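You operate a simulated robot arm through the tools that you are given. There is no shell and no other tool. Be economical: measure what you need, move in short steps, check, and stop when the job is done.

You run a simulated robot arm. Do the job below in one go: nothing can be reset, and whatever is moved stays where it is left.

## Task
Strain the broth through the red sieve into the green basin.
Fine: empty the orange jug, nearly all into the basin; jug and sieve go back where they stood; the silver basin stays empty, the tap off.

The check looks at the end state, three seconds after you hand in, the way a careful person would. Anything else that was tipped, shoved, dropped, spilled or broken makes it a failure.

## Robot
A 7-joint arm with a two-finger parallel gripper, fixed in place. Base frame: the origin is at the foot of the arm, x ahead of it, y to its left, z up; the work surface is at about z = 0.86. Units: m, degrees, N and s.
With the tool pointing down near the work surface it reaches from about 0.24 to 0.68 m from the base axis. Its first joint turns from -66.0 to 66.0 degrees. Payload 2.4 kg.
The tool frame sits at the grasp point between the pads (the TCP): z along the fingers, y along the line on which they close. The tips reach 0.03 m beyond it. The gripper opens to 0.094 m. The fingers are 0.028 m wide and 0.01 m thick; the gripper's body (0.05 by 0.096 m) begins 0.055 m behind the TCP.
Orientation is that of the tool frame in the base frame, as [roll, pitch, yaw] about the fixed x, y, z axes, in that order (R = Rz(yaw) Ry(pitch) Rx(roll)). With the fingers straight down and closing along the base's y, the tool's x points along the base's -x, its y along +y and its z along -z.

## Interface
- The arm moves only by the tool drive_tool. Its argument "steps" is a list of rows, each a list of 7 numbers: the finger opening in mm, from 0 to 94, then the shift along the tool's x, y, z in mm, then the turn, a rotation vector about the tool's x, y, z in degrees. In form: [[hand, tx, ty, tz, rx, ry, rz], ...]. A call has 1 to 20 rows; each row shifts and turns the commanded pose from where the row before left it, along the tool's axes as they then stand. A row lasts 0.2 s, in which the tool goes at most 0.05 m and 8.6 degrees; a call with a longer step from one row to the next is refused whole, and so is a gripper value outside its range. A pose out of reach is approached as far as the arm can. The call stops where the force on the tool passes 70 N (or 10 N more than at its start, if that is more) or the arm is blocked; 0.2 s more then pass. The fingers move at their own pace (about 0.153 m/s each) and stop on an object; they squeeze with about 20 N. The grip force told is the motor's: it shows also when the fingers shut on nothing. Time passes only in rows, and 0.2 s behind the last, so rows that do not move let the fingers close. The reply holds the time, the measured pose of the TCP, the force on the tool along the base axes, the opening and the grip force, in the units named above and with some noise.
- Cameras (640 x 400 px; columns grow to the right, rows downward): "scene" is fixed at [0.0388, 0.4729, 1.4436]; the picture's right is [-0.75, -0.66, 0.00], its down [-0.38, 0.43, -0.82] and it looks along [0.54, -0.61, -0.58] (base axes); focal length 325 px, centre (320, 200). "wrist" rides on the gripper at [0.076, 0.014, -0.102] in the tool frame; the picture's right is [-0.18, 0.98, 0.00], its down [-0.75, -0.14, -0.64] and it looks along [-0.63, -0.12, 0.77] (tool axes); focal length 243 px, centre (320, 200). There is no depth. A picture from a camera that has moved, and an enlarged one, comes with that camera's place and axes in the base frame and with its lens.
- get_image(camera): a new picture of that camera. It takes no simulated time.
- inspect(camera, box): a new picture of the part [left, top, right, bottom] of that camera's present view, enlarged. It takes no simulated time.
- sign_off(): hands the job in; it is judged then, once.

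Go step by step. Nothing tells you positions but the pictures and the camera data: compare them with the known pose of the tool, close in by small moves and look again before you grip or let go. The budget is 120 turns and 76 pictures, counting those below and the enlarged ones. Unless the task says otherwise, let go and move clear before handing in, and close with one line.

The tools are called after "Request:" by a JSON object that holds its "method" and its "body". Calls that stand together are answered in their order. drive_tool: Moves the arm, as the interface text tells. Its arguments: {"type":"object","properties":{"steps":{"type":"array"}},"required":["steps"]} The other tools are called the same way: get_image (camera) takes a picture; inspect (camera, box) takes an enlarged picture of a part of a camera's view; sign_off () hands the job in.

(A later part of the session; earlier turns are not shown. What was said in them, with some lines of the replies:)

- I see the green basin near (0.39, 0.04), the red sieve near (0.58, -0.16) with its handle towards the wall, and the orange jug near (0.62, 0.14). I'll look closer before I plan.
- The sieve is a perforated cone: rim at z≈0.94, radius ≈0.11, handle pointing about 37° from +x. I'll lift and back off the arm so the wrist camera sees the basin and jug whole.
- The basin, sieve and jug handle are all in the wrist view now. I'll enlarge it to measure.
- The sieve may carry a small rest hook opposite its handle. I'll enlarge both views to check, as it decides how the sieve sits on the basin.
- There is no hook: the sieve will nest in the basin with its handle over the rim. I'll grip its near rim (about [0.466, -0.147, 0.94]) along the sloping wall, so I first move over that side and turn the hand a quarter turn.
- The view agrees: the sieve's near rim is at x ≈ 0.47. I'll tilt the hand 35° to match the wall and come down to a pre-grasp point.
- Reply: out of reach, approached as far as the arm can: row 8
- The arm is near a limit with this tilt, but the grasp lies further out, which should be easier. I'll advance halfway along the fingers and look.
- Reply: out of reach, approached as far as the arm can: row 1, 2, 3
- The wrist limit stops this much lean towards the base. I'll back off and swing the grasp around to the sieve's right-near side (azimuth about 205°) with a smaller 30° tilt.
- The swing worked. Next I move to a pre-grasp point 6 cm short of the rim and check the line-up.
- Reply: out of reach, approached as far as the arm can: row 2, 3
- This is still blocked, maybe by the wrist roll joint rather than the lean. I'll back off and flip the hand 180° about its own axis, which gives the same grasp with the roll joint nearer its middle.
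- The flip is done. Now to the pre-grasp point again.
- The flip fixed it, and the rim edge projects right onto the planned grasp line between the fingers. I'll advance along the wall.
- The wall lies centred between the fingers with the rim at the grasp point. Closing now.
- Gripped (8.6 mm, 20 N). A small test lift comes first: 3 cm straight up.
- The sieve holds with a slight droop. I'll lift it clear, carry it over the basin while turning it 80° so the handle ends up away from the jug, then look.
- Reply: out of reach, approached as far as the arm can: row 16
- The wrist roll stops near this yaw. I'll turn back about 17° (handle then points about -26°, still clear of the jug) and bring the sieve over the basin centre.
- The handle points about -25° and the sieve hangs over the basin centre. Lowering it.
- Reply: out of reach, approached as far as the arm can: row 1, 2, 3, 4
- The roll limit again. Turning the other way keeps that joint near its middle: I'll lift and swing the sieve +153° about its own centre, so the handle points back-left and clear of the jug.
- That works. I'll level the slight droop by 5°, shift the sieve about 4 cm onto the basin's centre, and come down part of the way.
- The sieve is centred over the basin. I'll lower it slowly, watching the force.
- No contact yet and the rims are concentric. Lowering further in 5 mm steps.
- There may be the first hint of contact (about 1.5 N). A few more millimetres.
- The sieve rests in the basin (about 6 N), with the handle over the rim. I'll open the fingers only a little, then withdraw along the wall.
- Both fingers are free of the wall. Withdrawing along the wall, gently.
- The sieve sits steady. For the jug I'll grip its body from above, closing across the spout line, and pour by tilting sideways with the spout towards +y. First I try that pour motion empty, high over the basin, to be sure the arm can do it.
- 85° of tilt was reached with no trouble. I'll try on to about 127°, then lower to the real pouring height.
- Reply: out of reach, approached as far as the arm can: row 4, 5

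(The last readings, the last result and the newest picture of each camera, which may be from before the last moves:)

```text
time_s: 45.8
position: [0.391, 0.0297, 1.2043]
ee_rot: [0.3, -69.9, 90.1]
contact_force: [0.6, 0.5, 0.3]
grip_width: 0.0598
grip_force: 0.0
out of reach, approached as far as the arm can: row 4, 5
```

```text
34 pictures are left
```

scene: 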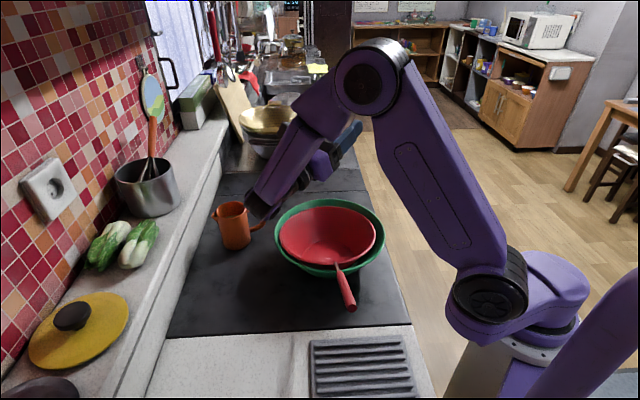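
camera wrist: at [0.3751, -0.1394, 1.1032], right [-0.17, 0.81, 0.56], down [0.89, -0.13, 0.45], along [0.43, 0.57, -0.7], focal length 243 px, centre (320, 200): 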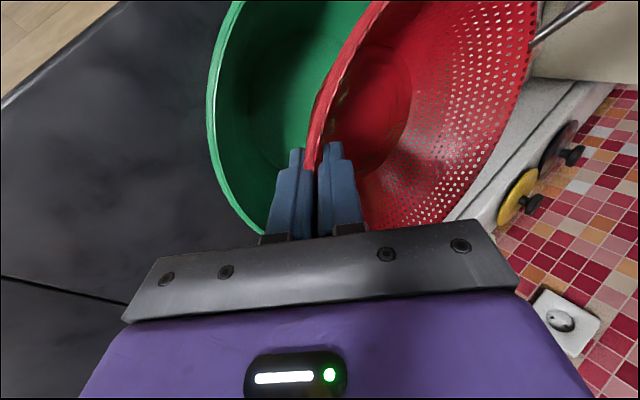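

It reaches 110° of tilt here. I'll check that this still works lower down, near z = 1.13.

Request:
{"method": "drive_tool", "body": {"steps": [[60, -23.5, 0, -8.5, 0, 0, 0], [60, -23.5, 0, -8.5, 0, 0, 0], [60, -23.5, 0, -8.5, 0, 0, 0], [60, 0, 0, 0, 0, 6, 0], [60, 0, 0, 0, 0, 6, 0], [60, 0, 0, 0, 0, 0, 0]]}}

```text
time_s: 47.2
position: [0.3916, 0.0295, 1.1303]
ee_rot: [0.3, -69.9, 90.0]
contact_force: [-0.2, -0.8, -1.0]
grip_width: 0.06
grip_force: 0.1
out of reach, approached as far as the arm can: row 4, 5
```

It works lower down too, with 110° as the limit. I'll check whether a slightly different spout direction allows more tilt.

Request:
{"method": "drive_tool", "body": {"steps": [[60, 0, 0, 0, 7.05, 0, 2.55], [60, 0, 0, 0, 7.05, 0, 2.55], [60, 0, 0, 0, 0, 6, 0], [60, 0, 0, 0, 0, 6, 0], [60, 0, 0, 0, 0, 6, 0], [60, 0, 0, 0, 0, 0, 0]]}}

Request:
{"method": "drive_tool", "body": {"steps": [[60, 0, 0, 0, -7.05, 0, -2.55], [60, 0, 0, 0, -7.05, 0, -2.55], [60, 0, 0, 0, -7.05, 0, -2.55], [60, 0, 0, 0, -7.05, 0, -2.55], [60, 0, 0, 0, 0, 6, 0], [60, 0, 0, 0, 0, 6, 0], [60, 0, 0, 0, 0, 6, 0], [60, 0, 0, 0, 0, 0, 0]]}}

```text
time_s: 48.6
position: [0.3912, 0.03, 1.1307]
ee_rot: [0.4, -67.0, 105.1]
contact_force: [0.0, 0.3, -0.3]
grip_width: 0.0599
grip_force: 0.1
out of reach, approached as far as the arm can: row 3, 4, 5
```

```text
time_s: 50.4
position: [0.3655, 0.0155, 1.1348]
ee_rot: [-1.5, -67.3, 92.9]
contact_force: [0.7, 0.2, 0.5]
grip_width: 0.0598
grip_force: 0.0
out of reach, approached as far as the arm can: row 2, 3, 4, 5, 6, 7
```

More yaw helps slightly. I'll try further round (spout towards about +130°), still empty.

Request:
{"method": "drive_tool", "body": {"steps": [[60, 0, 0, 0, 7.4, 0, 3.1], [60, 0, 0, 0, 7.4, 0, 3.1], [60, 0, 0, 0, 7.4, 0, 3.1], [60, 0, 0, 0, 7.4, 0, 3.1], [60, 0, 0, 0, 7.4, 0, 3.1], [60, 0, 0, 0, 0, 6, 0], [60, 0, 0, 0, 0, 6, 0], [60, 0, 0, 0, 0, 6, 0], [60, 0, 0, 0, 0, 0, 0]]}}

```text
time_s: 52.4
position: [0.461, 0.0099, 1.24]
ee_rot: [-0.7, -49.3, 132.2]
contact_force: [0.2, -0.7, -0.1]
grip_width: 0.0598
grip_force: 0.1
out of reach, approached as far as the arm can: row 5, 6, 7, 8
```

That is enough: a spout direction near +100° with about 112° of tilt will drain the jug. I'll turn upright again and go above the jug.

Request:
{"method": "drive_tool", "body": {"steps": [[60, 0, 0, 0, 0, -8.5, 0], [60, 0, 0, 0, 0, -8.5, 0], [60, 0, 0, 0, 0, -8.5, 0], [60, 0, 0, 0, 0, -8.5, 0], [60, 0, 0, 0, 0, -8.5, 0], [60, 0, 0, 0, 0, -8.5, 0], [60, 0, 0, 0, 0, -8.5, 0], [60, 0, 0, 0, 0, -8.5, 0], [60, 0, 0, 0, 0, -8.5, 0], [60, 0, 0, 0, 0, -8.5, 0], [60, 0, 0, 0, 0, -8.5, 0], [60, 0, 0, 0, 0, -8.5, 0], [60, 0, 0, 0, 0, -8.5, 0], [60, 0, 0, 0, 0, -8.5, 0], [60, 0, 0, 0, 0, -8.5, 0], [60, 0, 0, 0, 0, -3.2, 0], [60, 0, 0, 0, 0, 0, 0]]}}

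Request:
{"method": "drive_tool", "body": {"steps": [[94, 0, 0, 0, 0, 0, 8.5], [94, 0, 0, 0, 0, 0, 8.5], [94, 0, 0, 0, 0, 0, 8.5], [94, 0, 0, 0, 0, 0, 8.5], [94, 0, 0, 0, 0, 0, 8.5], [94, 0, 0, 0, 0, 0, 8.5], [94, 0, 0, 0, 0, 0, 8.5], [94, 0, 0, 0, 0, 0, 8.5], [94, 0, 0, 0, 0, 0, 8.5], [94, 0, 0, 0, 0, 0, 0]]}}

```text
time_s: 56.0
position: [0.4607, 0.0092, 1.2396]
ee_rot: [-179.6, -0.3, -48.3]
contact_force: [-0.5, -0.1, -0.3]
grip_width: 0.0598
grip_force: 0.0
```

```text
time_s: 58.2
position: [0.4595, 0.0113, 1.2397]
ee_rot: [-179.6, 0.4, -124.9]
contact_force: [0.1, -0.6, -0.5]
grip_width: 0.0943
grip_force: 0.1
```

Now moving above the jug, at about z = 1.10, to look down on it.

Request:
{"method": "drive_tool", "body": {"steps": [[94, -33.8, -9.4, 23.3, 0, 0, 0], [94, -33.8, -9.4, 23.3, 0, 0, 0], [94, -33.8, -9.4, 23.3, 0, 0, 0], [94, -33.8, -9.4, 23.3, 0, 0, 0], [94, -33.8, -9.4, 23.3, 0, 0, 0], [94, -33.8, -9.4, 23.3, 0, 0, 0], [94, 0, 0, 0, 0, 0, 0]]}}

Request:
{"method": "get_image", "body": {"camera": "wrist"}}

Request:
{"method": "inspect", "body": {"camera": "scene", "box": [180, 120, 320, 260]}}

```text
time_s: 59.8
position: [0.624, 0.1437, 1.1005]
ee_rot: [-179.6, 0.4, -124.8]
contact_force: [0.7, 0.3, 0.2]
grip_width: 0.094
grip_force: 0.2
```

```text
33 pictures are left
camera wrist: at [0.5675, 0.0894, 1.2029], right [-0.7, 0.71, -0.01], down [0.54, 0.54, 0.65], along [0.46, 0.45, -0.76], focal length 243 px, centre (320, 200)
```

wrist: 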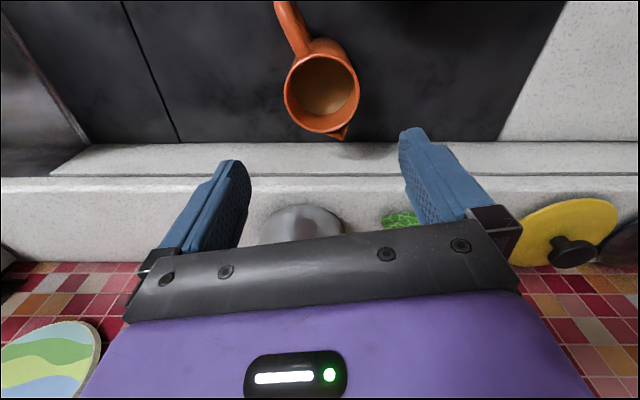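

```text
2.86 times, centred on (250, 190) of scene
camera zoom: at [0.0388, 0.4729, 1.4436], right [-0.75, -0.66, 0.0], down [-0.38, 0.43, -0.82], along [0.54, -0.61, -0.58], focal length 928 px, centre (520, 229)
```

zoom: 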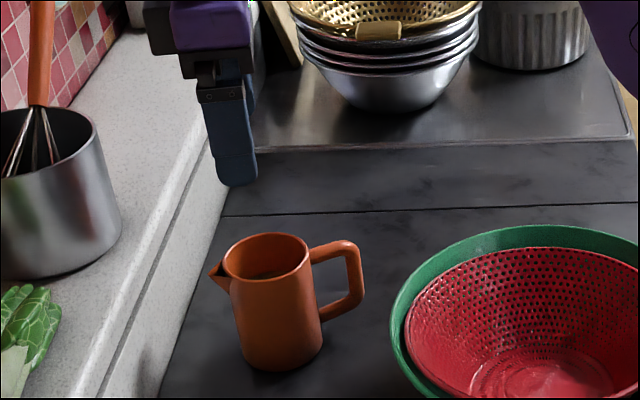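

The jug's axis is at about (0.620, 0.140) with the spout at azimuth about 62°. I'll align the hand to that and come down to just above the rim.

Request:
{"method": "drive_tool", "body": {"steps": [[94, 0, 0, 0, 0, 0, -7], [94, 5, 2, 25, 0, 0, 0], [94, 0, 0, 30, 0, 0, 0], [94, 0, 0, 30, 0, 0, 0], [94, 0, 0, 0, 0, 0, 0]]}}

Request:
{"method": "get_image", "body": {"camera": "wrist"}}

Request:
{"method": "inspect", "body": {"camera": "scene", "box": [180, 140, 300, 260]}}

```text
time_s: 61.0
position: [0.6196, 0.1409, 1.0142]
ee_rot: [-179.5, 0.3, -117.9]
contact_force: [0.5, 0.3, 0.4]
grip_width: 0.0941
grip_force: 0.1
```

```text
31 pictures are left
camera wrist: at [0.5699, 0.0801, 1.1168], right [-0.78, 0.62, -0.01], down [0.47, 0.6, 0.65], along [0.41, 0.5, -0.76], focal length 243 px, centre (320, 200)
```

wrist: 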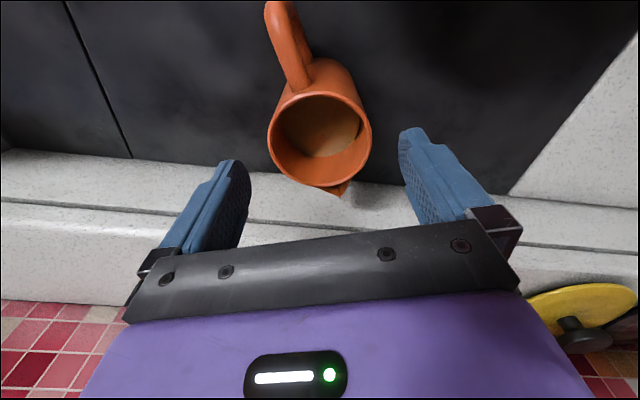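

```text
3.33 times, centred on (240, 200) of scene
camera zoom: at [0.0388, 0.4729, 1.4436], right [-0.75, -0.66, 0.0], down [-0.38, 0.43, -0.82], along [0.54, -0.61, -0.58], focal length 1083 px, centre (587, 200)
```

zoom: 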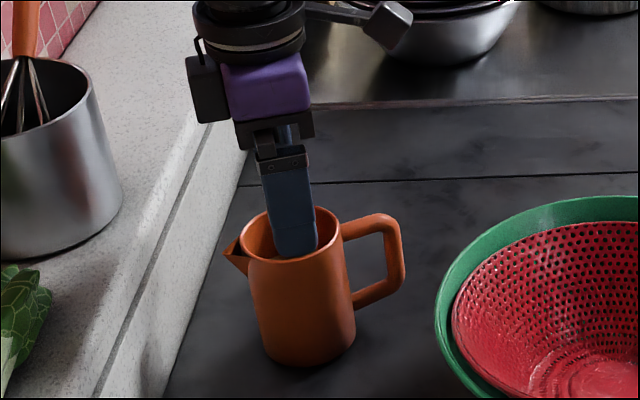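

The axis is confirmed; the spout is nearer azimuth 70°. I'll turn 8° more and lower the open fingers around the body.

Request:
{"method": "drive_tool", "body": {"steps": [[94, 0, 0, 0, 0, 0, -8], [94, 1, 0, 20, 0, 0, 0], [94, 0, 0, 20, 0, 0, 0], [94, 0, 0, 20, 0, 0, 0], [94, 0, 0, 15, 0, 0, 0], [94, 0, 0, 13, 0, 0, 0], [94, 0, 0, 0, 0, 0, 0]]}}

Request:
{"method": "get_image", "body": {"camera": "wrist"}}

Request:
{"method": "inspect", "body": {"camera": "scene", "box": [180, 140, 300, 260]}}

```text
time_s: 62.6
position: [0.6205, 0.1407, 0.9281]
ee_rot: [-179.5, 0.4, -109.8]
contact_force: [0.1, -0.3, 0.0]
grip_width: 0.094
grip_force: 0.0
```

```text
29 pictures are left
camera wrist: at [0.58, 0.0733, 1.0302], right [-0.86, 0.51, -0.01], down [0.38, 0.66, 0.65], along [0.33, 0.55, -0.76], focal length 243 px, centre (320, 200)
```

wrist: 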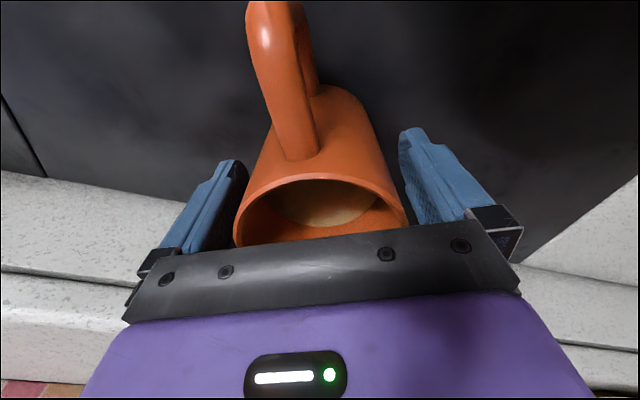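

```text
3.33 times, centred on (240, 200) of scene
camera zoom: at [0.0388, 0.4729, 1.4436], right [-0.75, -0.66, 0.0], down [-0.38, 0.43, -0.82], along [0.54, -0.61, -0.58], focal length 1083 px, centre (587, 200)
```

zoom: 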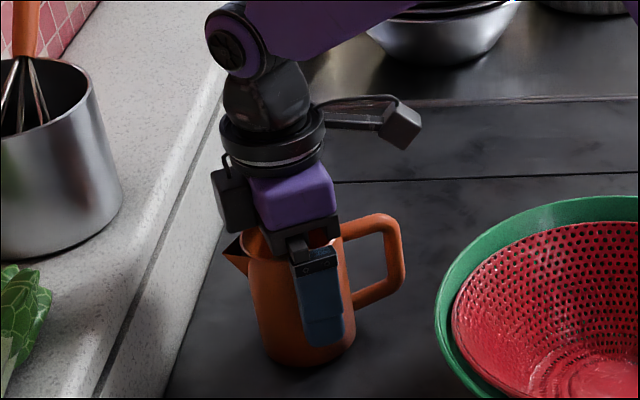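

The jug's body stands centred between the fingers. Closing on it.

Request:
{"method": "drive_tool", "body": {"steps": [[80, 0, 0, 0, 0, 0, 0], [70, 0, 0, 0, 0, 0, 0], [50, 0, 0, 0, 0, 0, 0], [30, 0, 0, 0, 0, 0, 0], [30, 0, 0, 0, 0, 0, 0]]}}

Request:
{"method": "inspect", "body": {"camera": "scene", "box": [180, 140, 300, 260]}}

```text
time_s: 63.8
position: [0.621, 0.1405, 0.9289]
ee_rot: [-179.4, 0.3, -109.8]
contact_force: [-2.7, 0.3, 3.3]
grip_width: 0.0668
grip_force: 19.9
```

```text
3.33 times, centred on (240, 200) of scene
camera zoom: at [0.0387, 0.4728, 1.4436], right [-0.75, -0.66, 0.0], down [-0.38, 0.43, -0.82], along [0.54, -0.61, -0.58], focal length 1083 px, centre (587, 200)
```

zoom: 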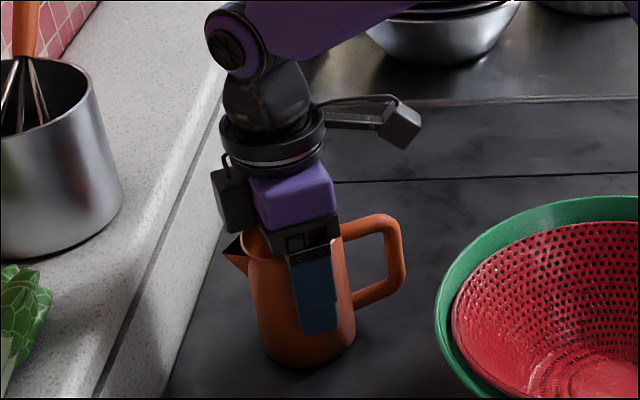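

Gripped at 67 mm. Lifting straight up slowly, keeping it level.

Request:
{"method": "drive_tool", "body": {"steps": [[30, 0, 0, -5, 0, 0, 0], [30, 0, 0, -10, 0, 0, 0], [30, 0, 0, -15, 0, 0, 0], [30, 0, 0, -20, 0, 0, 0], [30, 0, 0, -20, 0, 0, 0], [30, 0, 0, -20, 0, 0, 0], [30, 0, 0, -20, 0, 0, 0], [30, 0, 0, -20, 0, 0, 0], [30, 0, 0, -20, 0, 0, 0], [30, 0, 0, -20, 0, 0, 0], [30, 0, 0, -20, 0, 0, 0], [30, 0, 0, -15, 0, 0, 0], [30, 0, 0, -5, 0, 0, 0], [30, 0, 0, 0, 0, 0, 0]]}}

Request:
{"method": "get_image", "body": {"camera": "scene"}}

```text
time_s: 66.8
position: [0.6183, 0.1393, 1.1386]
ee_rot: [-179.5, 0.3, -109.9]
contact_force: [0.3, -0.5, -2.6]
grip_width: 0.0667
grip_force: 19.8
```

```text
26 pictures are left
```

scene: 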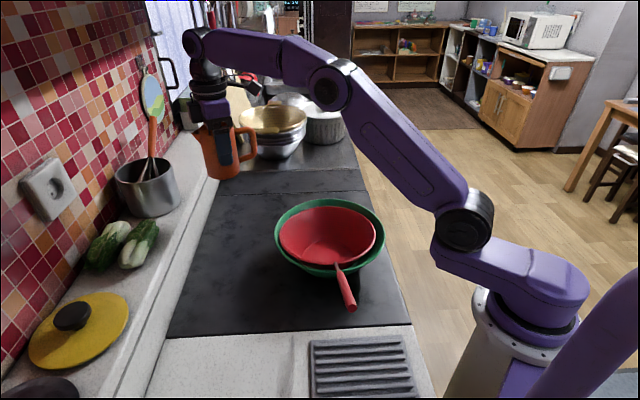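

The jug hangs level and the sieve centre is at about (0.40, 0.033). I'll carry it across smoothly, then turn the spout towards +100°.

Request:
{"method": "drive_tool", "body": {"steps": [[30, 8, 6.2, 0, 0, 0, 0], [30, 16, 12.3, 0, 0, 0, 0], [30, 20, 15.4, 0, 0, 0, 0], [30, 22, 16.9, 0, 0, 0, 0], [30, 22, 16.9, 0, 0, 0, 0], [30, 22, 16.9, 0, 0, 0, 0], [30, 22, 16.9, 0, 0, 0, 0], [30, 22, 16.9, 0, 0, 0, 0], [30, 20, 15.4, 0, 0, 0, 0], [30, 16, 12.3, 0, 0, 0, 0], [30, 10, 7.9, 0, 0, 0, 0], [30, 0, 0, 0, 0, 0, -3], [30, 0, 0, 0, 0, 0, -6], [30, 0, 0, 0, 0, 0, -6], [30, 0, 0, 0, 0, 0, -6], [30, 0, 0, 0, 0, 0, -6], [30, 0, 0, 0, 0, 0, -3], [30, 0, 0, 0, 0, 0, 0], [30, 0, 0, 0, 0, 0, 0]]}}

Request:
{"method": "get_image", "body": {"camera": "wrist"}}

Request:
{"method": "get_image", "body": {"camera": "scene"}}

```text
time_s: 70.8
position: [0.407, 0.004, 1.1355]
ee_rot: [-179.4, -0.1, -79.7]
contact_force: [-0.3, 0.3, -2.7]
grip_width: 0.0666
grip_force: 20.1
```

```text
25 pictures are left
camera wrist: at [0.4043, -0.0732, 1.2383], right [-1.0, 0.01, -0.01], down [0.0, 0.77, 0.64], along [0.01, 0.64, -0.77], focal length 243 px, centre (320, 200)
```

wrist: 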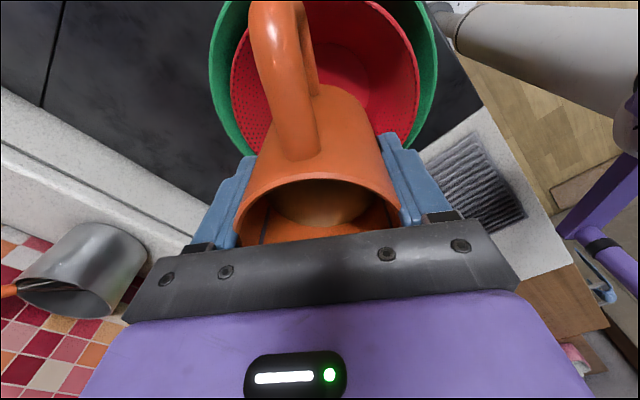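

```text
24 pictures are left
```

scene: 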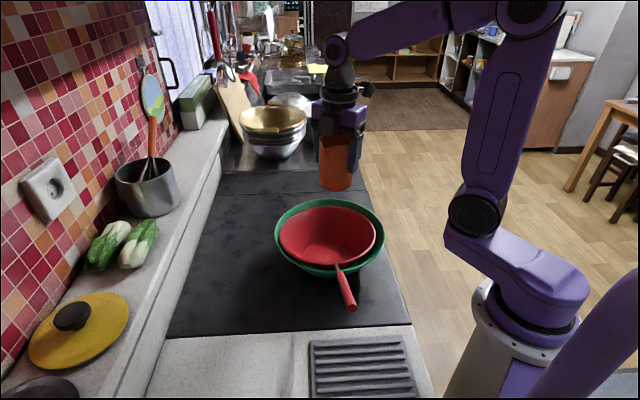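

The jug is over the sieve with the spout towards +y. I'll tilt slowly to about 64° first and look.

Request:
{"method": "drive_tool", "body": {"steps": [[30, 0, 0, 0, 0, 3, 0], [30, 0, 0, 0, 0, 5, 0], [30, 0, 0, 0, 0, 5, 0], [30, 0, 0, 0, 0, 5, 0], [30, 0, 0, 0, 0, 5, 0], [30, 0, 0, 0, 0, 5, 0], [30, 0, 0, 0, 0, 4, 0], [30, 0, 0, 0, 0, 4, 0], [30, 0, 0, 0, 0, 4, 0], [30, 0, 0, 0, 0, 4, 0], [30, 0, 0, 0, 0, 4, 0], [30, 0, 0, 0, 0, 4, 0], [30, 0, 0, 0, 0, 4, 0], [30, 0, 0, 0, 0, 4, 0], [30, 0, 0, 0, 0, 4, 0], [30, 0, 0, 0, 0, 0, 0]]}}

Request:
{"method": "inspect", "body": {"camera": "scene", "box": [230, 80, 430, 290]}}

```text
time_s: 74.2
position: [0.4082, 0.005, 1.1363]
ee_rot: [-178.7, -64.1, -81.0]
contact_force: [-0.3, -0.8, -2.6]
grip_width: 0.0668
grip_force: 19.4
```

```text
1.90 times, centred on (330, 185) of scene
camera zoom: at [0.0389, 0.4729, 1.4436], right [-0.75, -0.66, 0.0], down [-0.38, 0.43, -0.82], along [0.54, -0.61, -0.58], focal length 619 px, centre (301, 229)
```

zoom: 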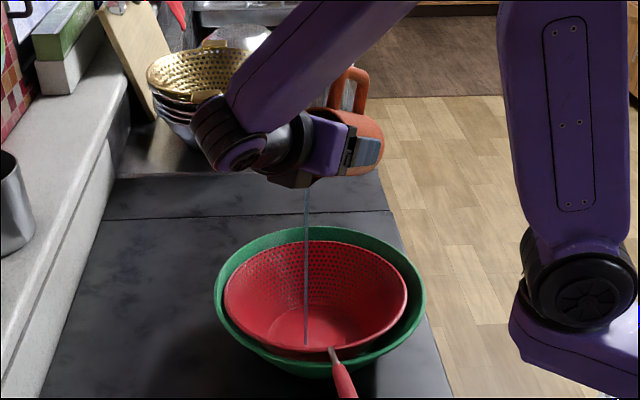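

Broth is running through the spout into the sieve. I shift back slightly to keep the stream central and tilt on slowly.

Request:
{"method": "drive_tool", "body": {"steps": [[30, 2.6, 0, 5.4, 0, 0, 0], [30, 2.6, 0, 5.4, 0, 0, 0], [30, 0, 0, 0, 0, 0, 0], [30, 0, 0, 0, 0, 2, 0], [30, 0, 0, 0, 0, 2, 0], [30, 0, 0, 0, 0, 2, 0], [30, 0, 0, 0, 0, 2, 0], [30, 0, 0, 0, 0, 2, 0], [30, 0, 0, 0, 0, 2, 0], [30, 0, 0, 0, 0, 2, 0], [30, 0, 0, 0, 0, 2, 0], [30, 0, 0, 0, 0, 2, 0], [30, 0, 0, 0, 0, 2, 0], [30, 0, 0, 0, 0, 0, 0], [30, 0, 0, 0, 0, 0, 0]]}}

Request:
{"method": "inspect", "body": {"camera": "scene", "box": [230, 80, 430, 290]}}

```text
time_s: 77.4
position: [0.4084, -0.0073, 1.1359]
ee_rot: [-174.5, -84.0, -85.3]
contact_force: [-0.3, -0.7, -1.2]
grip_width: 0.0663
grip_force: 19.3
```

```text
1.90 times, centred on (330, 185) of scene
camera zoom: at [0.0388, 0.4729, 1.4436], right [-0.75, -0.66, 0.0], down [-0.38, 0.43, -0.82], along [0.54, -0.61, -0.58], focal length 619 px, centre (301, 229)
```

zoom: 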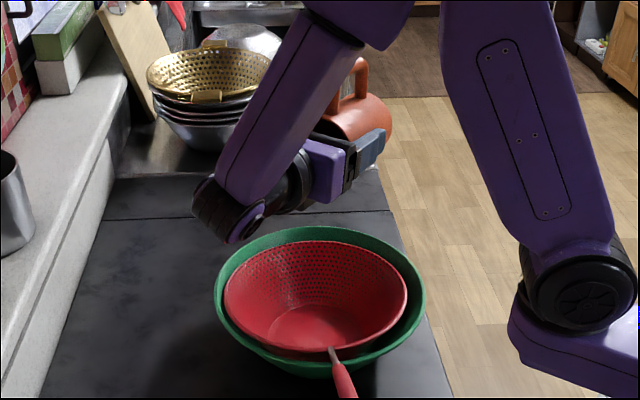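

Most has poured (the load fell by about 1.4 N). Tilting on to about 110° and waiting for the last drops.

Request:
{"method": "drive_tool", "body": {"steps": [[30, 0, 0, -6, 0, 3, 0], [30, 0, 0, -6, 0, 3, 0], [30, 0, 0, 0, 0, 3, 0], [30, 0, 0, 0, 0, 3, 0], [30, 0, 0, 0, 0, 3, 0], [30, 0, 0, 0, 0, 3, 0], [30, 0, 0, 0, 0, 3, 0], [30, 0, 0, 0, 0, 3, 0], [30, 0, 0, 0, 0, 2, 0], [30, 0, 0, 0, 0, 2, 0], [30, 0, 0, 0, 0, 0, 0], [30, 0, 0, 0, 0, 0, 0], [30, 0, 0, 0, 0, 0, 0], [30, 0, 0, 0, 0, 0, 0], [30, 0, 0, 0, 0, 0, 0], [30, 0, 0, 0, 0, 0, 0], [30, 0, 0, 0, 0, 0, 0], [30, 0, 0, 0, 0, 0, 0], [30, 0, 0, 0, 0, 0, 0]]}}

Request:
{"method": "get_image", "body": {"camera": "scene"}}

Request:
{"method": "get_image", "body": {"camera": "wrist"}}

```text
time_s: 81.4
position: [0.4058, 0.005, 1.1362]
ee_rot: [-1.6, -68.0, 101.6]
contact_force: [-0.4, -0.8, -0.7]
grip_width: 0.0665
grip_force: 20.3
```

```text
21 pictures are left
```

scene: 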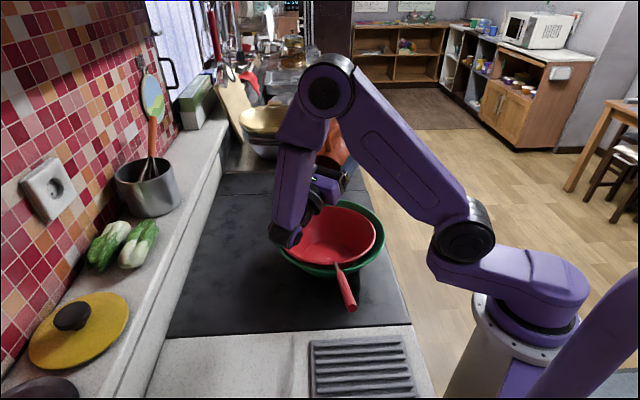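

```text
20 pictures are left
camera wrist: at [0.3695, 0.1239, 1.1688], right [-0.95, -0.24, -0.18], down [0.09, 0.33, -0.94], along [0.29, -0.91, -0.3], focal length 243 px, centre (320, 200)
```

wrist: 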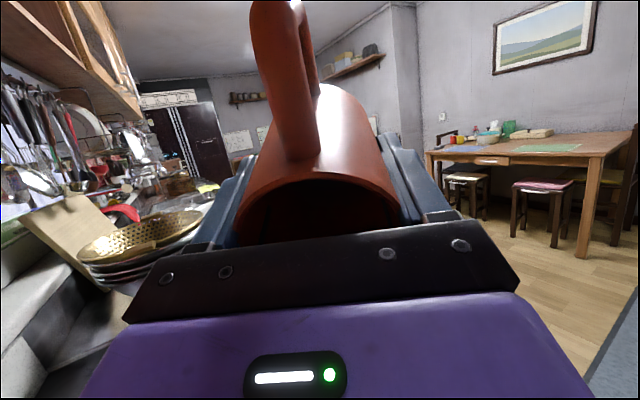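

The jug is drained (0.7 N left on the tool, no stream). Turning it back upright over the sieve.

Request:
{"method": "drive_tool", "body": {"steps": [[30, 0, 0, 0, 0, -4, 0], [30, 0, 0, 0, 0, -6, 0], [30, 0, 0, 0, 0, -7, 0], [30, 0, 0, 0, 0, -7, 0], [30, 0, 0, 0, 0, -7, 0], [30, 0, 0, 0, 0, -7, 0], [30, 0, 0, 0, 0, -7, 0], [30, 0, 0, 0, 0, -7, 0], [30, 0, 0, 0, 0, -7, 0], [30, 0, 0, 0, 0, -7, 0], [30, 0, 0, 0, 0, -7, 0], [30, 0, 0, 0, 0, -7, 0], [30, 0, 0, 0, 0, -7, 0], [30, 0, 0, 0, 0, -7, 0], [30, 0, 0, 0, 0, -7, 0], [30, 0, 0, 0, 0, -7, 0], [30, 0, 0, 0, 0, -4, 0], [30, 0, 0, 0, 0, 0, 0]]}}

Request:
{"method": "get_image", "body": {"camera": "wrist"}}

```text
time_s: 85.2
position: [0.4085, 0.0044, 1.1361]
ee_rot: [-179.4, 0.0, -79.7]
contact_force: [-0.5, -0.3, -0.8]
grip_width: 0.0663
grip_force: 19.8
```

```text
19 pictures are left
camera wrist: at [0.4049, -0.0732, 1.2384], right [-1.0, 0.01, -0.01], down [0.0, 0.77, 0.64], along [0.01, 0.64, -0.77], focal length 243 px, centre (320, 200)
```

wrist: 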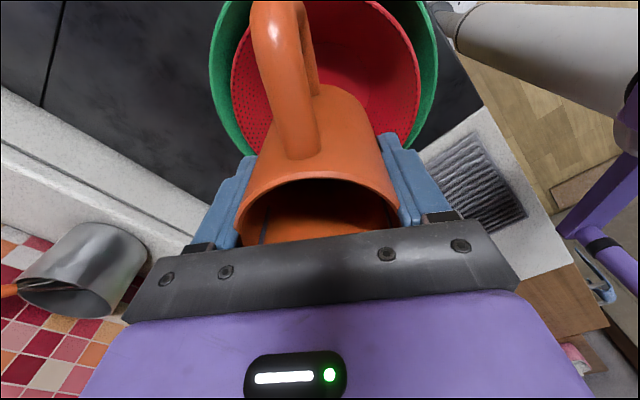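

The jug is empty and hasn't slipped in the grip. Taking it back above its place.

Request:
{"method": "drive_tool", "body": {"steps": [[30, 0, 0, 0, 0, 0, 7.5], [30, 0, 0, 0, 0, 0, 7.5], [30, 0, 0, 0, 0, 0, 7.5], [30, 0, 0, 0, 0, 0, 7.5], [30, -28.5, -22, 0, 0, 0, 0], [30, -28.5, -22, 0, 0, 0, 0], [30, -28.5, -22, 0, 0, 0, 0], [30, -28.5, -22, 0, 0, 0, 0], [30, -28.5, -22, 0, 0, 0, 0], [30, -28.5, -22, 0, 0, 0, 0], [30, -28.5, -22, 0, 0, 0, 0], [30, 0, 0, 0, 0, 0, 0], [30, 0, 0, 40, 0, 0, 0], [30, 0, 0, 40, 0, 0, 0], [30, 0, 0, 40, 0, 0, 0], [30, 0, 0, 40, 0, 0, 0], [30, 0, 0, 0, 0, 0, 0]]}}

```text
time_s: 88.8
position: [0.6229, 0.1405, 0.9785]
ee_rot: [-179.6, 0.4, -109.9]
contact_force: [-0.1, 0.6, -1.1]
grip_width: 0.0665
grip_force: 19.7
```

I'm within 2 mm of the pick-up line. Lowering the last 5 cm, slowly at the end.

Request:
{"method": "drive_tool", "body": {"steps": [[30, 0.5, 1.4, 18, 0, 0, 0], [30, 0, 0, 15, 0, 0, 0], [30, 0, 0, 8, 0, 0, 0], [30, 0, 0, 4, 0, 0, 0], [30, 0, 0, 3, 0, 0, 0], [30, 0, 0, 0, 0, 0, 0]]}}

Request:
{"method": "inspect", "body": {"camera": "scene", "box": [180, 140, 300, 260]}}

```text
time_s: 90.2
position: [0.6195, 0.1396, 0.9317]
ee_rot: [-179.5, 0.3, -109.9]
contact_force: [0.4, 0.5, -0.8]
grip_width: 0.0664
grip_force: 20.5
```

```text
3.33 times, centred on (240, 200) of scene
camera zoom: at [0.0388, 0.4729, 1.4436], right [-0.75, -0.66, 0.0], down [-0.38, 0.43, -0.82], along [0.54, -0.61, -0.58], focal length 1083 px, centre (587, 200)
```

zoom: 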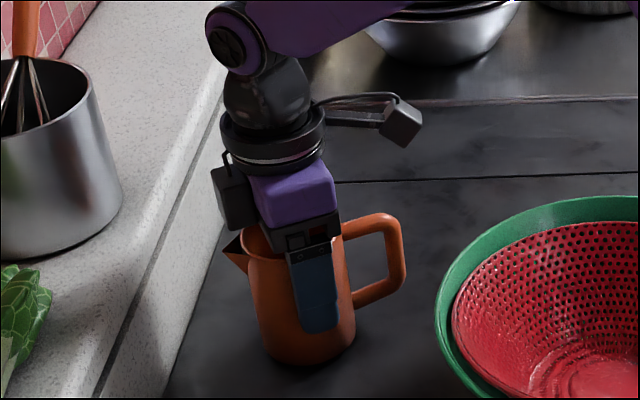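

The jug is practically back in its original place. Lowering the last millimetres to touch.

Request:
{"method": "drive_tool", "body": {"steps": [[30, 0, 0, 1.5, 0, 0, 0], [30, 0, 0, 1.2, 0, 0, 0], [30, 0, 0, 0, 0, 0, 0]]}}

```text
time_s: 91.0
position: [0.6205, 0.1411, 0.9294]
ee_rot: [-179.4, 0.4, -109.9]
contact_force: [-2.0, -2.3, 12.5]
grip_width: 0.0665
grip_force: 20.3
```

Touchdown (12 N). I'll ease up slightly, open, and lift straight out.

Request:
{"method": "drive_tool", "body": {"steps": [[30, 0, 0, -0.8, 0, 0, 0], [72, 0, 0, 0, 0, 0, 0], [94, 0, 0, 0, 0, 0, 0], [94, 0, 0, 0, 0, 0, 0], [94, 0, 0, -20, 0, 0, 0], [94, 0, 0, -40, 0, 0, 0], [94, 0, 0, -45, 0, 0, 0], [94, 0, 0, -45, 0, 0, 0], [94, 0, 0, -45, 0, 0, 0], [94, 0, 0, 0, 0, 0, 0]]}}

Request:
{"method": "get_image", "body": {"camera": "scene"}}

```text
time_s: 93.2
position: [0.617, 0.1377, 1.1267]
ee_rot: [-179.4, 0.2, -109.7]
contact_force: [0.3, -0.1, 0.8]
grip_width: 0.0941
grip_force: 0.0
```

```text
17 pictures are left
```

scene: 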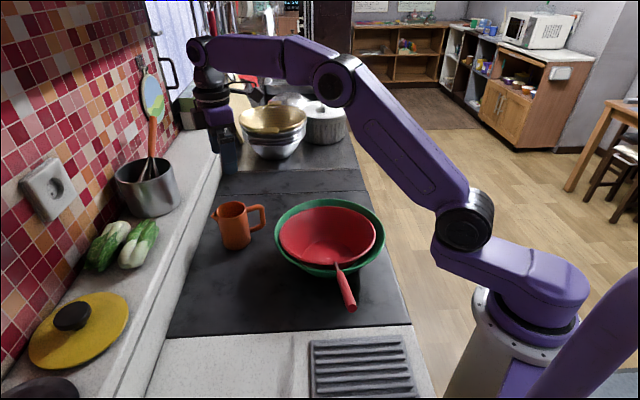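

The jug stands where it was. Now back to the sieve: raise, swing the hand round, and go to the approach side used before.

Request:
{"method": "drive_tool", "body": {"steps": [[60, 0, 0, -40, 0, 0, 0], [60, 0, 0, -33, 0, 0, 0], [60, 0, 0, 0, 0, 0, 7.6], [60, 0, 0, 0, 0, 0, 7.6], [60, 0, 0, 0, 0, 0, 7.6], [60, 0, 0, 0, 0, 0, 7.6], [60, 0, 0, 0, 0, 0, 7.6], [60, 0, 0, 0, 0, 0, 7.6], [60, 32.5, -27.1, 0, 0, 0, 0], [60, 32.5, -27.1, 0, 0, 0, 0], [60, 32.5, -27.1, 0, 0, 0, 0], [60, 32.5, -27.1, 0, 0, 0, 0], [60, 32.5, -27.1, 0, 0, 0, 0], [60, 32.5, -27.1, 0, 0, 0, 0], [60, 32.5, -27.1, 0, 0, 0, 0], [60, 32.5, -27.1, 0, 0, 0, 0], [60, 0, 0, 0, 0, 0, 0]]}}

Request:
{"method": "drive_tool", "body": {"steps": [[60, 0, 0, 0, -7, 0, 0], [60, 0, 0, 0, -7, 0, 0], [60, 0, 0, 0, -7, 0, 0], [60, 0, 0, 0, -7, 0, 0], [60, 0, 0, 0, -7, 0, 0], [60, 0, 0, 0, 0, 0, 0]]}}

```text
time_s: 96.8
position: [0.4693, -0.1671, 1.1928]
ee_rot: [-179.8, 0.7, -155.4]
contact_force: [0.5, 0.2, 0.1]
grip_width: 0.0601
grip_force: 0.0
out of reach, approached as far as the arm can: row 2
```

```text
time_s: 98.2
position: [0.4677, -0.1664, 1.1946]
ee_rot: [145.2, 0.6, -155.5]
contact_force: [0.8, -0.5, 0.2]
grip_width: 0.0601
grip_force: 0.1
```

Next, to the withdrawal point with the fingers nearly closed, and a look along the wall.

Request:
{"method": "drive_tool", "body": {"steps": [[18, -0.7, -18.4, 40.4, 0, 0, 0], [18, -0.7, -18.4, 40.4, 0, 0, 0], [18, -0.7, -18.4, 40.4, 0, 0, 0], [18, 0, 0, 35, 0, 0, 0], [18, 0, 0, 35, 0, 0, 0], [18, 0, 0, 20, 0, 0, 0], [18, 0, 0, 0, 0, 0, 0]]}}

Request:
{"method": "inspect", "body": {"camera": "wrist", "box": [180, 0, 520, 250]}}

Request:
{"method": "inspect", "body": {"camera": "scene", "box": [260, 160, 420, 280]}}

```text
time_s: 99.8
position: [0.4385, -0.0961, 0.9901]
ee_rot: [145.2, 0.6, -155.4]
contact_force: [0.1, 0.5, -0.2]
grip_width: 0.0179
grip_force: 0.1
```

```text
1.60 times, centred on (350, 125) of wrist
camera zoom: at [0.3873, -0.1712, 1.0813], right [-0.17, 0.81, 0.56], down [0.88, -0.13, 0.45], along [0.44, 0.58, -0.69], focal length 388 px, centre (272, 320)
```

zoom: 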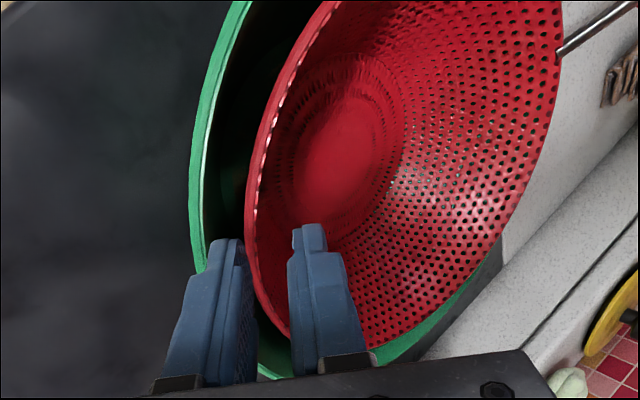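

```text
3.33 times, centred on (340, 220) of scene
camera zoom: at [0.0388, 0.4729, 1.4436], right [-0.75, -0.66, 0.0], down [-0.38, 0.43, -0.82], along [0.54, -0.61, -0.58], focal length 1083 px, centre (253, 133)
```

zoom: 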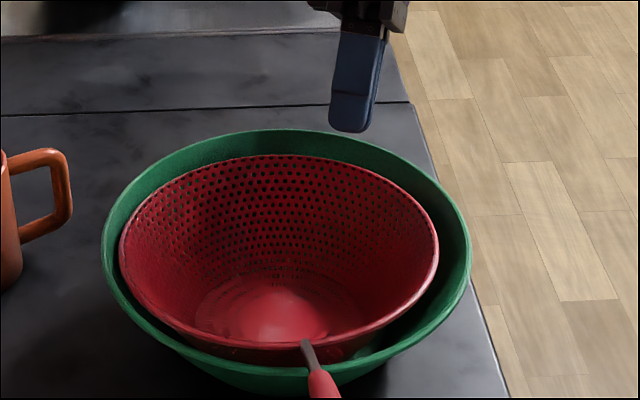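

The hand is exactly on the release line, and the rim will pass between the fingers. Advancing slowly.

Request:
{"method": "drive_tool", "body": {"steps": [[18, 0, 0, 12, 0, 0, 0], [18, 0, 0, 12, 0, 0, 0], [18, 0, 0, 10, 0, 0, 0], [18, 0, 0, 0, 0, 0, 0]]}}

Request:
{"method": "inspect", "body": {"camera": "wrist", "box": [180, 0, 520, 250]}}

```text
time_s: 100.8
position: [0.4313, -0.0778, 0.9611]
ee_rot: [145.2, 0.6, -155.5]
contact_force: [-1.2, -0.5, -0.2]
grip_width: 0.0177
grip_force: 0.1
```

```text
1.60 times, centred on (350, 125) of wrist
camera zoom: at [0.3793, -0.1526, 1.0532], right [-0.17, 0.81, 0.56], down [0.88, -0.13, 0.45], along [0.44, 0.58, -0.69], focal length 388 px, centre (272, 320)
```

zoom: 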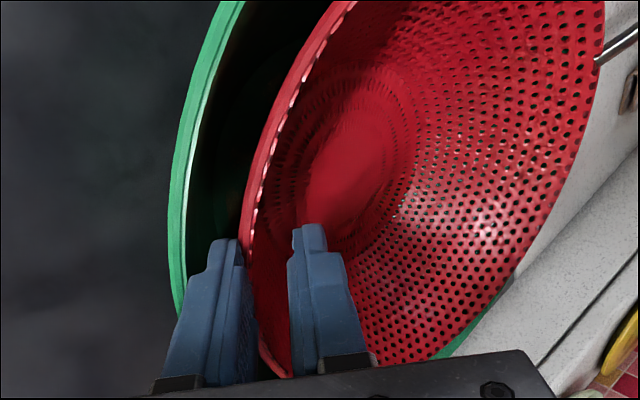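

The fingers straddle the wall cleanly. Going to the old grip depth and closing.

Request:
{"method": "drive_tool", "body": {"steps": [[18, 0, 0, 8, 0, 0, 0], [18, 0, 0, 8, 0, 0, 0], [18, 0, 0, 6, 0, 0, 0], [12, 0, 0, 0, 0, 0, 0], [6, 0, 0, 0, 0, 0, 0], [0, 0, 0, 0, 0, 0, 0], [0, 0, 0, 0, 0, 0, 0]]}}

```text
time_s: 102.4
position: [0.4259, -0.0668, 0.9428]
ee_rot: [145.1, 0.5, -155.5]
contact_force: [-0.7, 6.9, 11.9]
grip_width: 0.0068
grip_force: 19.8
```

Gripped again. I lift it slowly a few centimetres and let it drain over the basin.

Request:
{"method": "drive_tool", "body": {"steps": [[0, 0, 2.9, -4.1, 0, 0, 0], [0, 0, 2.9, -4.1, 0, 0, 0], [0, 0, 5.7, -8.2, 0, 0, 0], [0, 0, 5.7, -8.2, 0, 0, 0], [0, 0, 8.6, -12.3, 0, 0, 0], [0, 0, 8.6, -12.3, 0, 0, 0], [0, 0, 8.6, -12.3, 0, 0, 0], [0, 0, 0, 0, 0, 0, 0], [0, 0, 0, 0, 0, 0, 0], [0, 0, 0, 0, 0, 0, 0], [0, 0, 0, 0, 0, 0, 0], [0, 0, 0, 0, 0, 0, 0]]}}

Request:
{"method": "inspect", "body": {"camera": "scene", "box": [200, 130, 420, 310]}}

```text
time_s: 105.0
position: [0.4261, -0.0683, 1.0189]
ee_rot: [145.3, 0.6, -155.5]
contact_force: [0.7, -0.6, -0.5]
grip_width: 0.0032
grip_force: 20.1
```

```text
2.22 times, centred on (310, 220) of scene
camera zoom: at [0.0388, 0.4729, 1.4436], right [-0.75, -0.66, 0.0], down [-0.38, 0.43, -0.82], along [0.54, -0.61, -0.58], focal length 722 px, centre (342, 156)
```

zoom: 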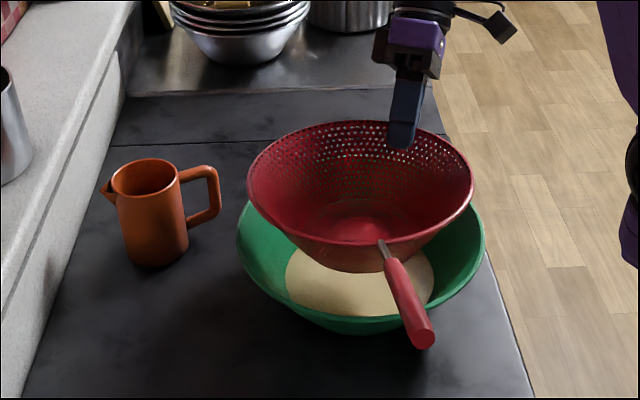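

The strained broth lies in the green basin. I'll lift higher, wait a moment for drips, and carry the sieve back towards its own place, turning it to its old heading.

Request:
{"method": "drive_tool", "body": {"steps": [[0, 0, 8.6, -12.3, 0, 0, 0], [0, 0, 14.3, -20.5, 0, 0, 0], [0, 0, 14.3, -20.5, 0, 0, 0], [0, 0, 14.3, -20.5, 0, 0, 0], [0, 0, 5.7, -8.2, 0, 0, 0], [0, 0, 0, 0, 0, 0, 0], [0, 0, 0, 0, 0, 0, 0], [0, 0, 0, 0, 0, 0, 0], [0, 0, 0, 0, 0, 0, 0], [0, 0, 0, 0, 0, 0, 0], [0, 0, 0, 0, 0, 0, 0], [0, 0, 0, 0, 0, 0, 0], [0, 0, 0, 0, 0, 0, 0], [0, 0, 0, 0, 0, 0, 0], [0, 0, 0, 0, 0, 0, 0]]}}

Request:
{"method": "inspect", "body": {"camera": "scene", "box": [200, 100, 420, 290]}}

```text
time_s: 108.2
position: [0.4232, -0.0678, 1.1179]
ee_rot: [145.2, 0.5, -155.3]
contact_force: [0.5, -0.3, -1.1]
grip_width: 0.0034
grip_force: 19.9
```

```text
2.11 times, centred on (310, 195) of scene
camera zoom: at [0.0388, 0.4729, 1.4436], right [-0.75, -0.66, 0.0], down [-0.38, 0.43, -0.82], along [0.54, -0.61, -0.58], focal length 684 px, centre (341, 210)
```

zoom: 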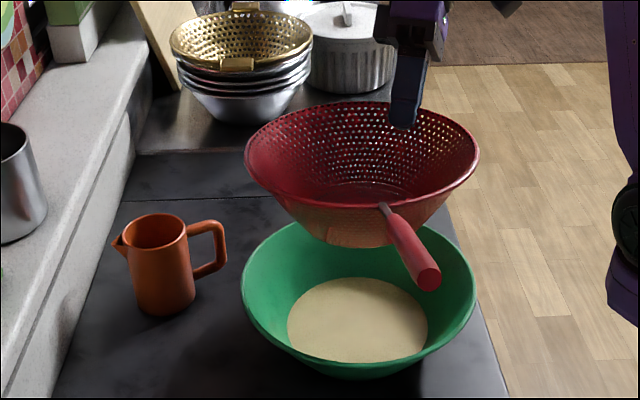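

The sieve is empty, with its handle side about 5° high. I'll undo that 5° of lean, carry it back, and turn it 90° to its old heading at a safe height.

Request:
{"method": "drive_tool", "body": {"steps": [[0, 0, 0, 0, 5, 0, 0], [0, -0.3, -24.6, -14.2, 0, 0, 0], [0, -0.3, -24.6, -14.2, 0, 0, 0], [0, -0.3, -24.6, -14.2, 0, 0, 0], [0, -0.3, -24.6, -14.2, 0, 0, 0], [0, -0.3, -24.6, -14.2, 0, 0, 0], [0, 0, 0, 0, 0, -4.08, 7.06], [0, 0, 0, 0, 0, -4.08, 7.06], [0, 0, 0, 0, 0, -4.08, 7.06], [0, 0, 0, 0, 0, -4.08, 7.06], [0, 0, 0, 0, 0, -4.08, 7.06], [0, 0, 0, 0, 0, -4.08, 7.06], [0, 0, 0, 0, 0, -4.08, 7.06], [0, 0, 0, 0, 0, -4.08, 7.06], [0, 0, 0, 0, 0, -4.08, 7.06], [0, 0, 0, 0, 0, -4.08, 7.06], [0, 0, 0, 0, 0, -4.08, 7.06], [0, 0, 0, 0, 0, 0, 0]]}}

Request:
{"method": "get_image", "body": {"camera": "scene"}}

```text
time_s: 112.0
position: [0.4857, -0.196, 1.1183]
ee_rot: [149.3, 0.2, 114.8]
contact_force: [-1.1, -0.4, -0.3]
grip_width: 0.003
grip_force: 19.7
```

```text
11 pictures are left
```

scene: 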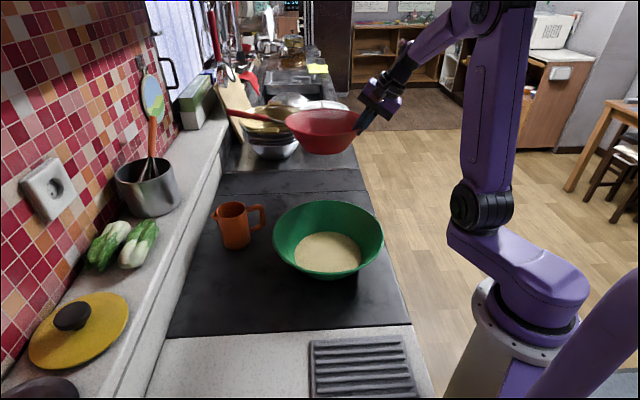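

It is back above its place. Lowering to 3 cm above the old height, to compare with my earlier picture.

Request:
{"method": "drive_tool", "body": {"steps": [[0, 0, -12.5, 21.7, 0, 0, 0], [0, 0, -12.5, 21.7, 0, 0, 0], [0, 0, -12.5, 21.7, 0, 0, 0], [0, 0, -12.5, 21.7, 0, 0, 0], [0, 0, -12.5, 21.7, 0, 0, 0], [0, 0, -12.5, 21.7, 0, 0, 0], [0, 0, 0, 0, 0, 0, 0]]}}

Request:
{"method": "inspect", "body": {"camera": "scene", "box": [220, 130, 400, 250]}}

```text
time_s: 113.6
position: [0.4877, -0.1953, 0.9675]
ee_rot: [149.4, 0.2, 114.8]
contact_force: [0.3, 0.0, -0.6]
grip_width: 0.003
grip_force: 20.0
```

```text
3.33 times, centred on (310, 190) of scene
camera zoom: at [0.0389, 0.4728, 1.4436], right [-0.75, -0.66, 0.0], down [-0.38, 0.43, -0.82], along [0.54, -0.61, -0.58], focal length 1083 px, centre (353, 233)
```

zoom: 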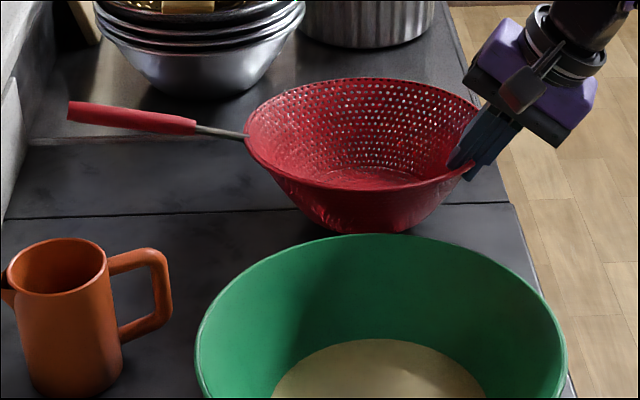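

It sits about 6 mm too far towards the wall compared with the earlier picture. I'll correct that and lower to just above the counter.

Request:
{"method": "drive_tool", "body": {"steps": [[0, -0.6, -5, -2.9, 0, 0, 0], [0, 0, -5, 8.7, 0, 0, 0], [0, 0, -4, 6.9, 0, 0, 0], [0, 0, -2.5, 4.3, 0, 0, 0], [0, 0, -1.5, 2.6, 0, 0, 0], [0, 0, 0, 0, 0, 0, 0]]}}

Request:
{"method": "inspect", "body": {"camera": "scene", "box": [220, 130, 400, 250]}}

```text
time_s: 115.0
position: [0.4828, -0.1986, 0.9433]
ee_rot: [149.3, 0.2, 115.0]
contact_force: [-2.8, 2.0, 10.0]
grip_width: 0.0025
grip_force: 20.0
```

```text
3.33 times, centred on (310, 190) of scene
camera zoom: at [0.0386, 0.473, 1.4436], right [-0.75, -0.66, 0.0], down [-0.38, 0.43, -0.82], along [0.54, -0.61, -0.58], focal length 1083 px, centre (353, 233)
```

zoom: 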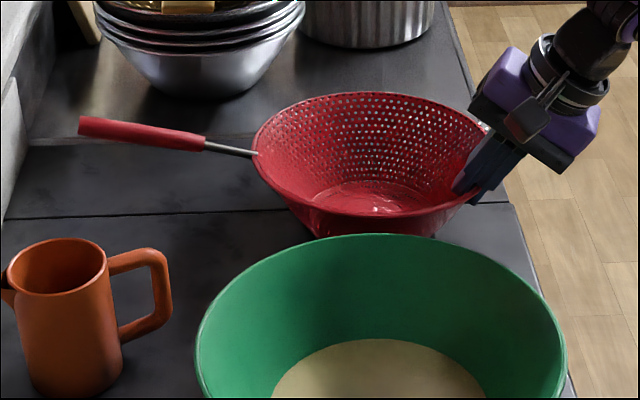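

The grip side touches the counter and the handle is still about 3° high. I level it gently before letting go.

Request:
{"method": "drive_tool", "body": {"steps": [[0, 0, 1.7, 0.5, 1.7, 0, 0], [0, 0, 0, 0, 1.8, 0, 0], [0, 0, 0, 0, 0, 0, 0]]}}

Request:
{"method": "inspect", "body": {"camera": "scene", "box": [220, 130, 400, 250]}}

```text
time_s: 115.8
position: [0.4843, -0.1966, 0.9427]
ee_rot: [152.9, 0.2, 115.0]
contact_force: [2.4, 3.1, 10.0]
grip_width: 0.0036
grip_force: 19.8
```

```text
3.33 times, centred on (310, 190) of scene
camera zoom: at [0.0387, 0.473, 1.4436], right [-0.75, -0.66, 0.0], down [-0.38, 0.43, -0.82], along [0.54, -0.61, -0.58], focal length 1083 px, centre (353, 233)
```

zoom: 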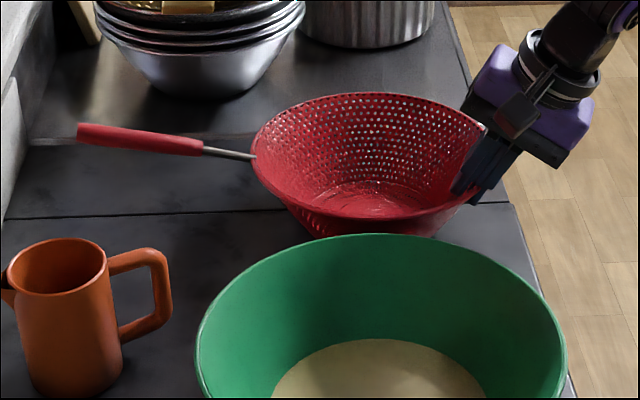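

Nearly level and in place. I'll open the fingers in small steps so it settles, then withdraw along the wall.

Request:
{"method": "drive_tool", "body": {"steps": [[5, 0, 0, 0, 0, 0, 0], [8, 0, 0, 0, 0, 0, 0], [12, 0, 0, 0, 0, 0, 0], [18, 0, 0, 0, 0, 0, 0], [26, 0, 0, 0, 0, 0, 0], [30, 0, 0, 0, 0, 0, 0]]}}

Request:
{"method": "inspect", "body": {"camera": "scene", "box": [220, 130, 400, 250]}}

```text
time_s: 117.2
position: [0.4837, -0.1989, 0.943]
ee_rot: [153.0, 0.1, 114.9]
contact_force: [0.8, 0.0, 0.1]
grip_width: 0.0301
grip_force: 0.1
```

```text
3.33 times, centred on (310, 190) of scene
camera zoom: at [0.0388, 0.4729, 1.4436], right [-0.75, -0.66, 0.0], down [-0.38, 0.43, -0.82], along [0.54, -0.61, -0.58], focal length 1083 px, centre (353, 233)
```

zoom: 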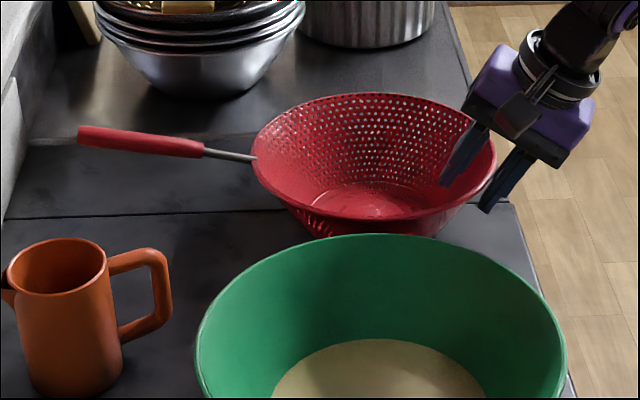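

The sieve stands level within about 1 cm of its original spot and heading. Withdrawing the hand along the wall and up.

Request:
{"method": "drive_tool", "body": {"steps": [[30, 0, 0, -10, 0, 0, 0], [30, 0, 0, -20, 0, 0, 0], [30, 0, 0, -30, 0, 0, 0], [30, 0, 0, -40, 0, 0, 0], [30, 0, 0, -40, 0, 0, 0], [30, 0, 20, -35, 0, 0, 0], [30, 0, 20, -35, 0, 0, 0], [30, 0, 0, 0, 0, 0, 0]]}}

Request:
{"method": "get_image", "body": {"camera": "scene"}}

Request:
{"method": "inspect", "body": {"camera": "scene", "box": [180, 140, 400, 290]}}

```text
time_s: 119.0
position: [0.4297, -0.2206, 1.1494]
ee_rot: [153.0, 0.1, 115.0]
contact_force: [-0.6, 0.3, -0.1]
grip_width: 0.0299
grip_force: 0.0
```

```text
6 pictures are left
```

scene: 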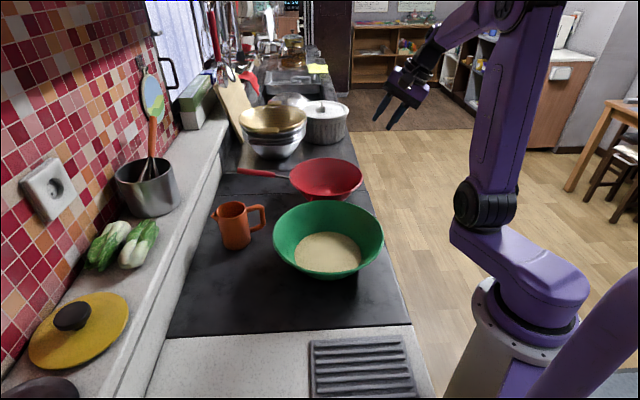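

```text
2.67 times, centred on (290, 215) of scene
camera zoom: at [0.0388, 0.4729, 1.4436], right [-0.75, -0.66, 0.0], down [-0.38, 0.43, -0.82], along [0.54, -0.61, -0.58], focal length 866 px, centre (400, 160)
```

zoom: 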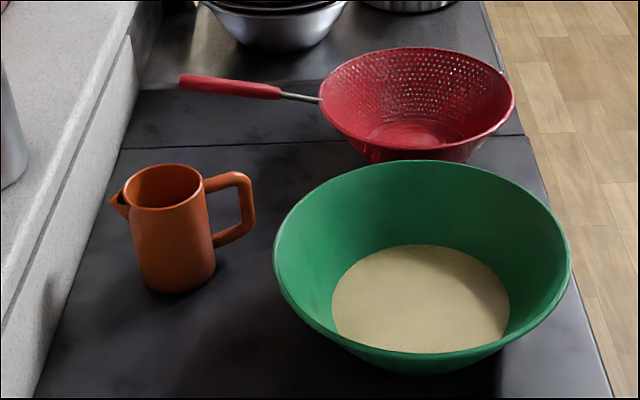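

The basin holds the broth, the jug is empty and in its place, the sieve is back within about 1 cm of where it stood, and nothing is spilled. The hand is clear, so I hand in.

Request:
{"method": "sign_off", "body": {}}

```text
The job is handed in.
```

The broth is strained into the green basin, the emptied jug is back in its place, and the sieve is within about 1 cm of where it stood. The green basin shifted about 3 mm; I never touched the silver basin or the tap.
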